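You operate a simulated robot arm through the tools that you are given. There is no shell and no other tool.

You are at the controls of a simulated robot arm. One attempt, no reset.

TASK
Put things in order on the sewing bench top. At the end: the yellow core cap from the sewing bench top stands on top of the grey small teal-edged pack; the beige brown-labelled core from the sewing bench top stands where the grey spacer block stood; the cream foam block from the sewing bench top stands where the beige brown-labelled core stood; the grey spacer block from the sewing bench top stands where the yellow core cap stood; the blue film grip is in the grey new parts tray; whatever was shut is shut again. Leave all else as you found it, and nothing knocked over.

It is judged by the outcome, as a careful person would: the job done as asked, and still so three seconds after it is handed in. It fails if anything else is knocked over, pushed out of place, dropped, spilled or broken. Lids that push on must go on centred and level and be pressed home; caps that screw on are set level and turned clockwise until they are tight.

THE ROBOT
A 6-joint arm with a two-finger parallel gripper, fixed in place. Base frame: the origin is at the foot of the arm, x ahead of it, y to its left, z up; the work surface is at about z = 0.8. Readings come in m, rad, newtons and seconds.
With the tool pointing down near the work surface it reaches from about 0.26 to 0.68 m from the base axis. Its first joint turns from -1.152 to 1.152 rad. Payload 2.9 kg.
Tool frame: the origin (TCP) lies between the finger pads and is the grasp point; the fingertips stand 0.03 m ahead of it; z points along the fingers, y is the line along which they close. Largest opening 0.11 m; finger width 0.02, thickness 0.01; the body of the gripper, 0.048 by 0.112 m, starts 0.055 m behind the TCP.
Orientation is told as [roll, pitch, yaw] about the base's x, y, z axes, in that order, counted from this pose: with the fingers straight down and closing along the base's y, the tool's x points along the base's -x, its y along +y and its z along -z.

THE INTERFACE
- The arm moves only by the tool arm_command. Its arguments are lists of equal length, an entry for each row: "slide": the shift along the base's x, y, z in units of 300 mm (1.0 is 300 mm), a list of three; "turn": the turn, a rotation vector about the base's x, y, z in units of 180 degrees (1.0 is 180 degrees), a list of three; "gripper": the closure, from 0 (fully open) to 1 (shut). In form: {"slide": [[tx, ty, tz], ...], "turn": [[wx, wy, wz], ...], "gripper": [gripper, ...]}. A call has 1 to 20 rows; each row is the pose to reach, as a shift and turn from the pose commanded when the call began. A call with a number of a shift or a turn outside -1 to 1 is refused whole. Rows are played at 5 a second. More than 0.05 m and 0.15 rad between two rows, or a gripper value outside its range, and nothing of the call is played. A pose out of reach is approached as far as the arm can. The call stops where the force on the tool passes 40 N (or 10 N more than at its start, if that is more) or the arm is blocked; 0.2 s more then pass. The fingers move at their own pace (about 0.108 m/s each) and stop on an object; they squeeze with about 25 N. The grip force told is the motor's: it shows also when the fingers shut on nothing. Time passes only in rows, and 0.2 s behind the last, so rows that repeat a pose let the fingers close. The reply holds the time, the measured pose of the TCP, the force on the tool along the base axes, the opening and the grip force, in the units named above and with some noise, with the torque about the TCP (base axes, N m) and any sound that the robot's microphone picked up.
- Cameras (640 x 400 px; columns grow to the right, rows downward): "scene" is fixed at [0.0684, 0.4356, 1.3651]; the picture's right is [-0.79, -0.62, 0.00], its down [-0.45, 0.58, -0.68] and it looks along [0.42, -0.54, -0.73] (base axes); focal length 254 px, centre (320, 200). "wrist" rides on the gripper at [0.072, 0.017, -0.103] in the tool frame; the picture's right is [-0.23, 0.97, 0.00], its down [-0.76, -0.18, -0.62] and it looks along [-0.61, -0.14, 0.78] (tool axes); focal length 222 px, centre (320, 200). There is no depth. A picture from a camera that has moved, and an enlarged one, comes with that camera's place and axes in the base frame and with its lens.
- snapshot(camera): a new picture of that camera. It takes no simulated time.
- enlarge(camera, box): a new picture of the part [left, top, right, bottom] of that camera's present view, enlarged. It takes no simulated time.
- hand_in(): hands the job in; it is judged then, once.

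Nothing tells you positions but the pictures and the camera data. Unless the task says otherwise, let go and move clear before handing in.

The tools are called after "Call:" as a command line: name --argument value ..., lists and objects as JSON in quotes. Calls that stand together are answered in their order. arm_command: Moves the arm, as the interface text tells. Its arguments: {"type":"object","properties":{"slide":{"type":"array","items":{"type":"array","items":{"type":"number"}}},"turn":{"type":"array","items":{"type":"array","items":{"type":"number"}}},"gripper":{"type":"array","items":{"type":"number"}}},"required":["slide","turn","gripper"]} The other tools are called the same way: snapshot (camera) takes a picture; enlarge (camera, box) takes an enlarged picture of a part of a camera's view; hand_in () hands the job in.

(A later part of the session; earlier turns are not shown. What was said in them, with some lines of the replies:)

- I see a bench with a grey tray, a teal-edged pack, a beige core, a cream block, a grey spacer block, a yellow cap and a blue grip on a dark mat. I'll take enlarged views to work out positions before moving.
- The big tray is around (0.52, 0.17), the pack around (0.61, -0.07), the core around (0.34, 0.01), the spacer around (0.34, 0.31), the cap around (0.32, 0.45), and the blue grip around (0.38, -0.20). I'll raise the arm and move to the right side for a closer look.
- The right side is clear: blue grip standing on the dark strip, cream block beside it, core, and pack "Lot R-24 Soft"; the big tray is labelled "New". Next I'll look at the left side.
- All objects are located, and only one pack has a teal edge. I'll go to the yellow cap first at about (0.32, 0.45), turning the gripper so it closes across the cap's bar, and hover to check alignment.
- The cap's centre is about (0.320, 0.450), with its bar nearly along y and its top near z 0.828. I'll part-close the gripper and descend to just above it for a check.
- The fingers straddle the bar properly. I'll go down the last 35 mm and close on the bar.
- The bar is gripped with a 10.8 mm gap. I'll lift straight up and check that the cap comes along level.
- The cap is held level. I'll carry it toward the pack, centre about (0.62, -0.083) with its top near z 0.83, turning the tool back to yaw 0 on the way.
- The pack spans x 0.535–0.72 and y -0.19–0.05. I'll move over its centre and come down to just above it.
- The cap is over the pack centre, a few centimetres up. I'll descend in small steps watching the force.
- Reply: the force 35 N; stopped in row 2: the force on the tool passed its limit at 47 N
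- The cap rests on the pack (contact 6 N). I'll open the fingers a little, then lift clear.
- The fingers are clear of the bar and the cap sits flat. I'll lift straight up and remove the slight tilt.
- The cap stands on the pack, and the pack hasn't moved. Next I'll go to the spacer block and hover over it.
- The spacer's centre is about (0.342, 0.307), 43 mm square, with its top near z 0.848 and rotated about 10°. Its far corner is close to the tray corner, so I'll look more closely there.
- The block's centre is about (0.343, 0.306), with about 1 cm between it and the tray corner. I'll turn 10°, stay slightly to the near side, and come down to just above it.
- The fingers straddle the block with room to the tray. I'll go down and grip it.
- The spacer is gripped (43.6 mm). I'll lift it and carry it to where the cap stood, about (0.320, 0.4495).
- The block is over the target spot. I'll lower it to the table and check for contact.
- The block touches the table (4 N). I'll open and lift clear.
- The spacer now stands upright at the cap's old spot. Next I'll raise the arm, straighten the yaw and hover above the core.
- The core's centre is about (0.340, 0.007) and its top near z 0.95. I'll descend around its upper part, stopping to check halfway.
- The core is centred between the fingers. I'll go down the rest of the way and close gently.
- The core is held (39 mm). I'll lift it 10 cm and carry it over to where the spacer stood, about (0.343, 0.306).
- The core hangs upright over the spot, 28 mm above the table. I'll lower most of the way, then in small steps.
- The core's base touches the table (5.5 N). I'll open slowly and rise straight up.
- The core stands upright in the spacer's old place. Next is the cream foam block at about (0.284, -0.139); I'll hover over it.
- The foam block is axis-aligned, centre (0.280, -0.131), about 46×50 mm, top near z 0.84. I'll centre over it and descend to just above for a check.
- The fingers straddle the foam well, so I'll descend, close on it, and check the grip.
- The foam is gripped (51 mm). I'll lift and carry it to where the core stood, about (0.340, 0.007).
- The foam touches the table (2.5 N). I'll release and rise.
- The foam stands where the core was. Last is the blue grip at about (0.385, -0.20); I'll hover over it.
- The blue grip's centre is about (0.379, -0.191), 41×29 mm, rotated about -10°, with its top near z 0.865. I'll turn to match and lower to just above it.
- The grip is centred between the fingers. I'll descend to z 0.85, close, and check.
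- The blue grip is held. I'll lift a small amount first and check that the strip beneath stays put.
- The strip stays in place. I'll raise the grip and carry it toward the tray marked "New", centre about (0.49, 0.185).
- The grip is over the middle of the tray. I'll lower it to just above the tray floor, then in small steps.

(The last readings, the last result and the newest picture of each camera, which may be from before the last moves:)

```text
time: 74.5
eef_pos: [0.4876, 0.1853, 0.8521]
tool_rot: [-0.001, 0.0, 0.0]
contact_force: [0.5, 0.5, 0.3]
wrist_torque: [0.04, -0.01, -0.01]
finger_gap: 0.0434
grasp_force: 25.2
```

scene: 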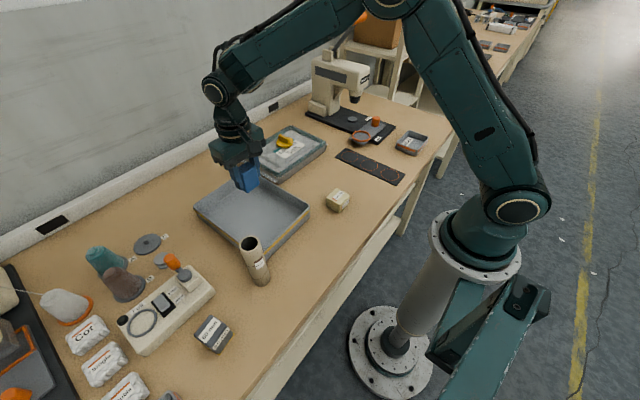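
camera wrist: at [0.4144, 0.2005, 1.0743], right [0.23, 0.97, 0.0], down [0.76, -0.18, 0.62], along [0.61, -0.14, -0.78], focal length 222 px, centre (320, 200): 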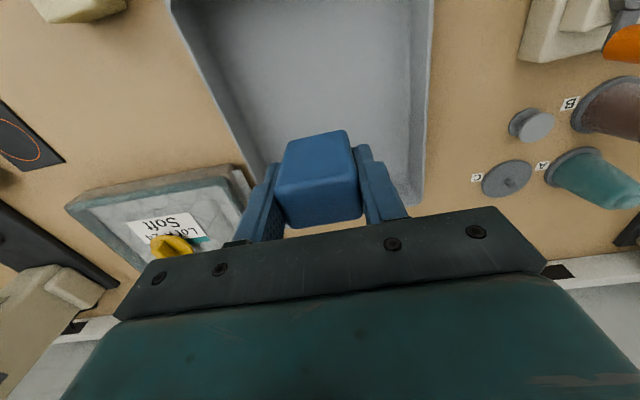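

Call:
arm_command --slide '[[0, 0, -0.003], [0, 0, -0.005], [0, 0, -0.005]]' --turn '[[0, 0, 0], [0, 0, 0], [0, 0, 0]]' --gripper '[1, 1, 1]'

```text
time: 75.2
eef_pos: [0.4885, 0.1837, 0.8523]
tool_rot: [-0.001, 0.001, -0.001]
contact_force: [0.3, -0.1, -0.5]
wrist_torque: [0.0, 0.0, 0.02]
finger_gap: 0.0432
grasp_force: 25.7
```

Call:
arm_command --slide '[[0, 0, -0.003], [0, 0, -0.005], [0, 0, -0.005]]' --turn '[[0, 0, 0], [0, 0, 0], [0, 0, 0]]' --gripper '[1, 1, 1]'

```text
time: 76.0
eef_pos: [0.4878, 0.185, 0.8509]
tool_rot: [0.0, -0.002, 0.001]
contact_force: [-1.1, -1.2, 5.7]
wrist_torque: [-0.1, 0.05, 0.01]
finger_gap: 0.0437
grasp_force: 24.9
```

The grip touches the tray floor (5.7 N). I'll release and rise clear.

Call:
arm_command --slide '[[0, 0, 0], [0, 0, 0], [0, 0, 0], [0, 0, 0.05], [0, 0, 0.15], [0, 0, 0.28], [0, 0, 0.42], [0, 0, 0.56], [0, 0, 0.65], [0, 0, 0.65]]' --turn '[[0, 0, 0], [0, 0, 0], [0, 0, 0], [0, 0, 0], [0, 0, 0], [0, 0, 0], [0, 0, 0], [0, 0, 0], [0, 0, 0], [0, 0, 0]]' --gripper '[0.5, 0.4, 0.4, 0.4, 0.4, 0.4, 0.4, 0.3, 0.2, 0.2]'

Call:
snapshot --camera "wrist"

Call:
snapshot --camera "scene"

```text
time: 78.2
eef_pos: [0.4864, 0.1854, 1.047]
tool_rot: [0.001, 0.0, 0.001]
contact_force: [0.2, 0.8, -0.2]
wrist_torque: [0.02, -0.03, -0.01]
finger_gap: 0.0881
grasp_force: 0.1
```

```text
taken
camera wrist: at [0.4136, 0.2009, 1.1509], right [0.23, 0.97, 0.0], down [0.76, -0.18, 0.62], along [0.61, -0.14, -0.78], focal length 222 px, centre (320, 200)
```

wrist: 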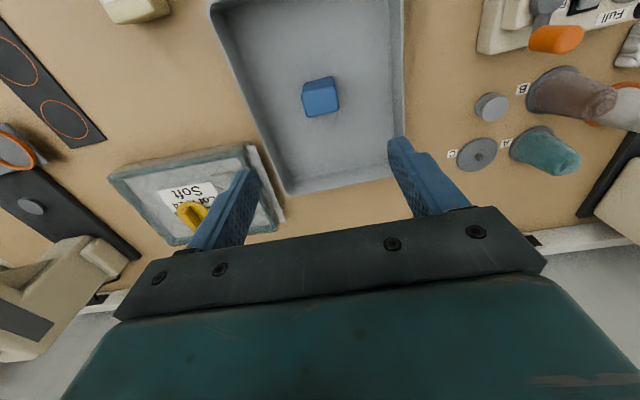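

```text
taken
```

scene: 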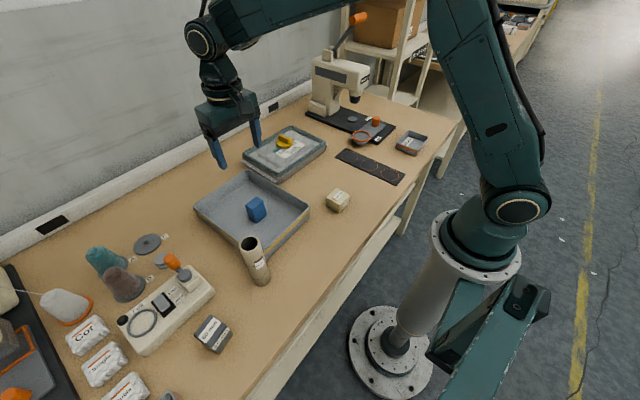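

All five items are in place. I'll do a final close check that everything is upright and undisturbed.

Call:
enlarge --camera "scene" --box '[180, 110, 440, 290]'

Call:
enlarge --camera "scene" --box '[0, 200, 320, 400]'

```text
2.22 times, centred on (310, 200) of scene
camera zoom: at [0.0684, 0.4356, 1.3651], right [-0.79, -0.62, 0.0], down [-0.45, 0.58, -0.68], along [0.42, -0.54, -0.73], focal length 565 px, centre (342, 200)
```

zoom: 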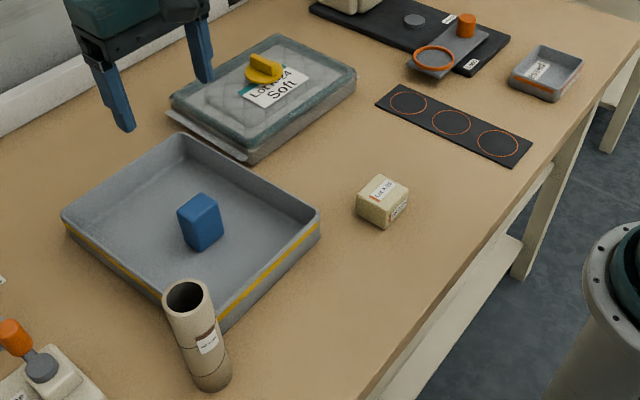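

```text
2.00 times, centred on (160, 300) of scene
camera zoom: at [0.0684, 0.4356, 1.3651], right [-0.79, -0.62, 0.0], down [-0.45, 0.58, -0.68], along [0.42, -0.54, -0.73], focal length 509 px, centre (640, 0)
```

zoom: 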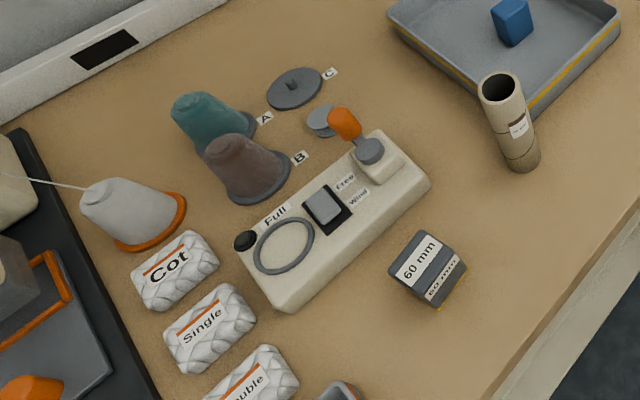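

The cap stands on the pack, the core where the spacer was, the foam where the core was, the spacer where the cap was, and the blue grip is in the "New" tray. Nothing else was disturbed, nothing was opened, and the arm is clear, so I'm handing in.

Call:
hand_in

```text
The job is handed in.
```

I moved all five items as asked and handed the job in; the last pictures showed everything upright and nothing else disturbed. No verdict came back, only confirmation that it was handed in.

- **Yellow core cap:** it stands near the centre of the teal-edged pack marked "Lot R-24 Soft". I saw only one teal-edged pack on the bench, so I took that as the one meant. While I was setting the cap down, the push on the pack briefly reached 47 N and stopped the arm. The pack did not shift, and I saw no damage.
- **Grey spacer block:** it stands where the cap stood, within about 4 mm by my measurement.
- **Beige brown-labelled core:** it stands where the spacer stood.
- **Cream foam block:** it stands where the core stood.
- **Blue film grip:** it stands upright in the tray marked "New". The dark strip it had been standing on stayed in place when I lifted the grip off.

I opened nothing during the job, so there was nothing to shut again. The arm was raised clear before handing in.
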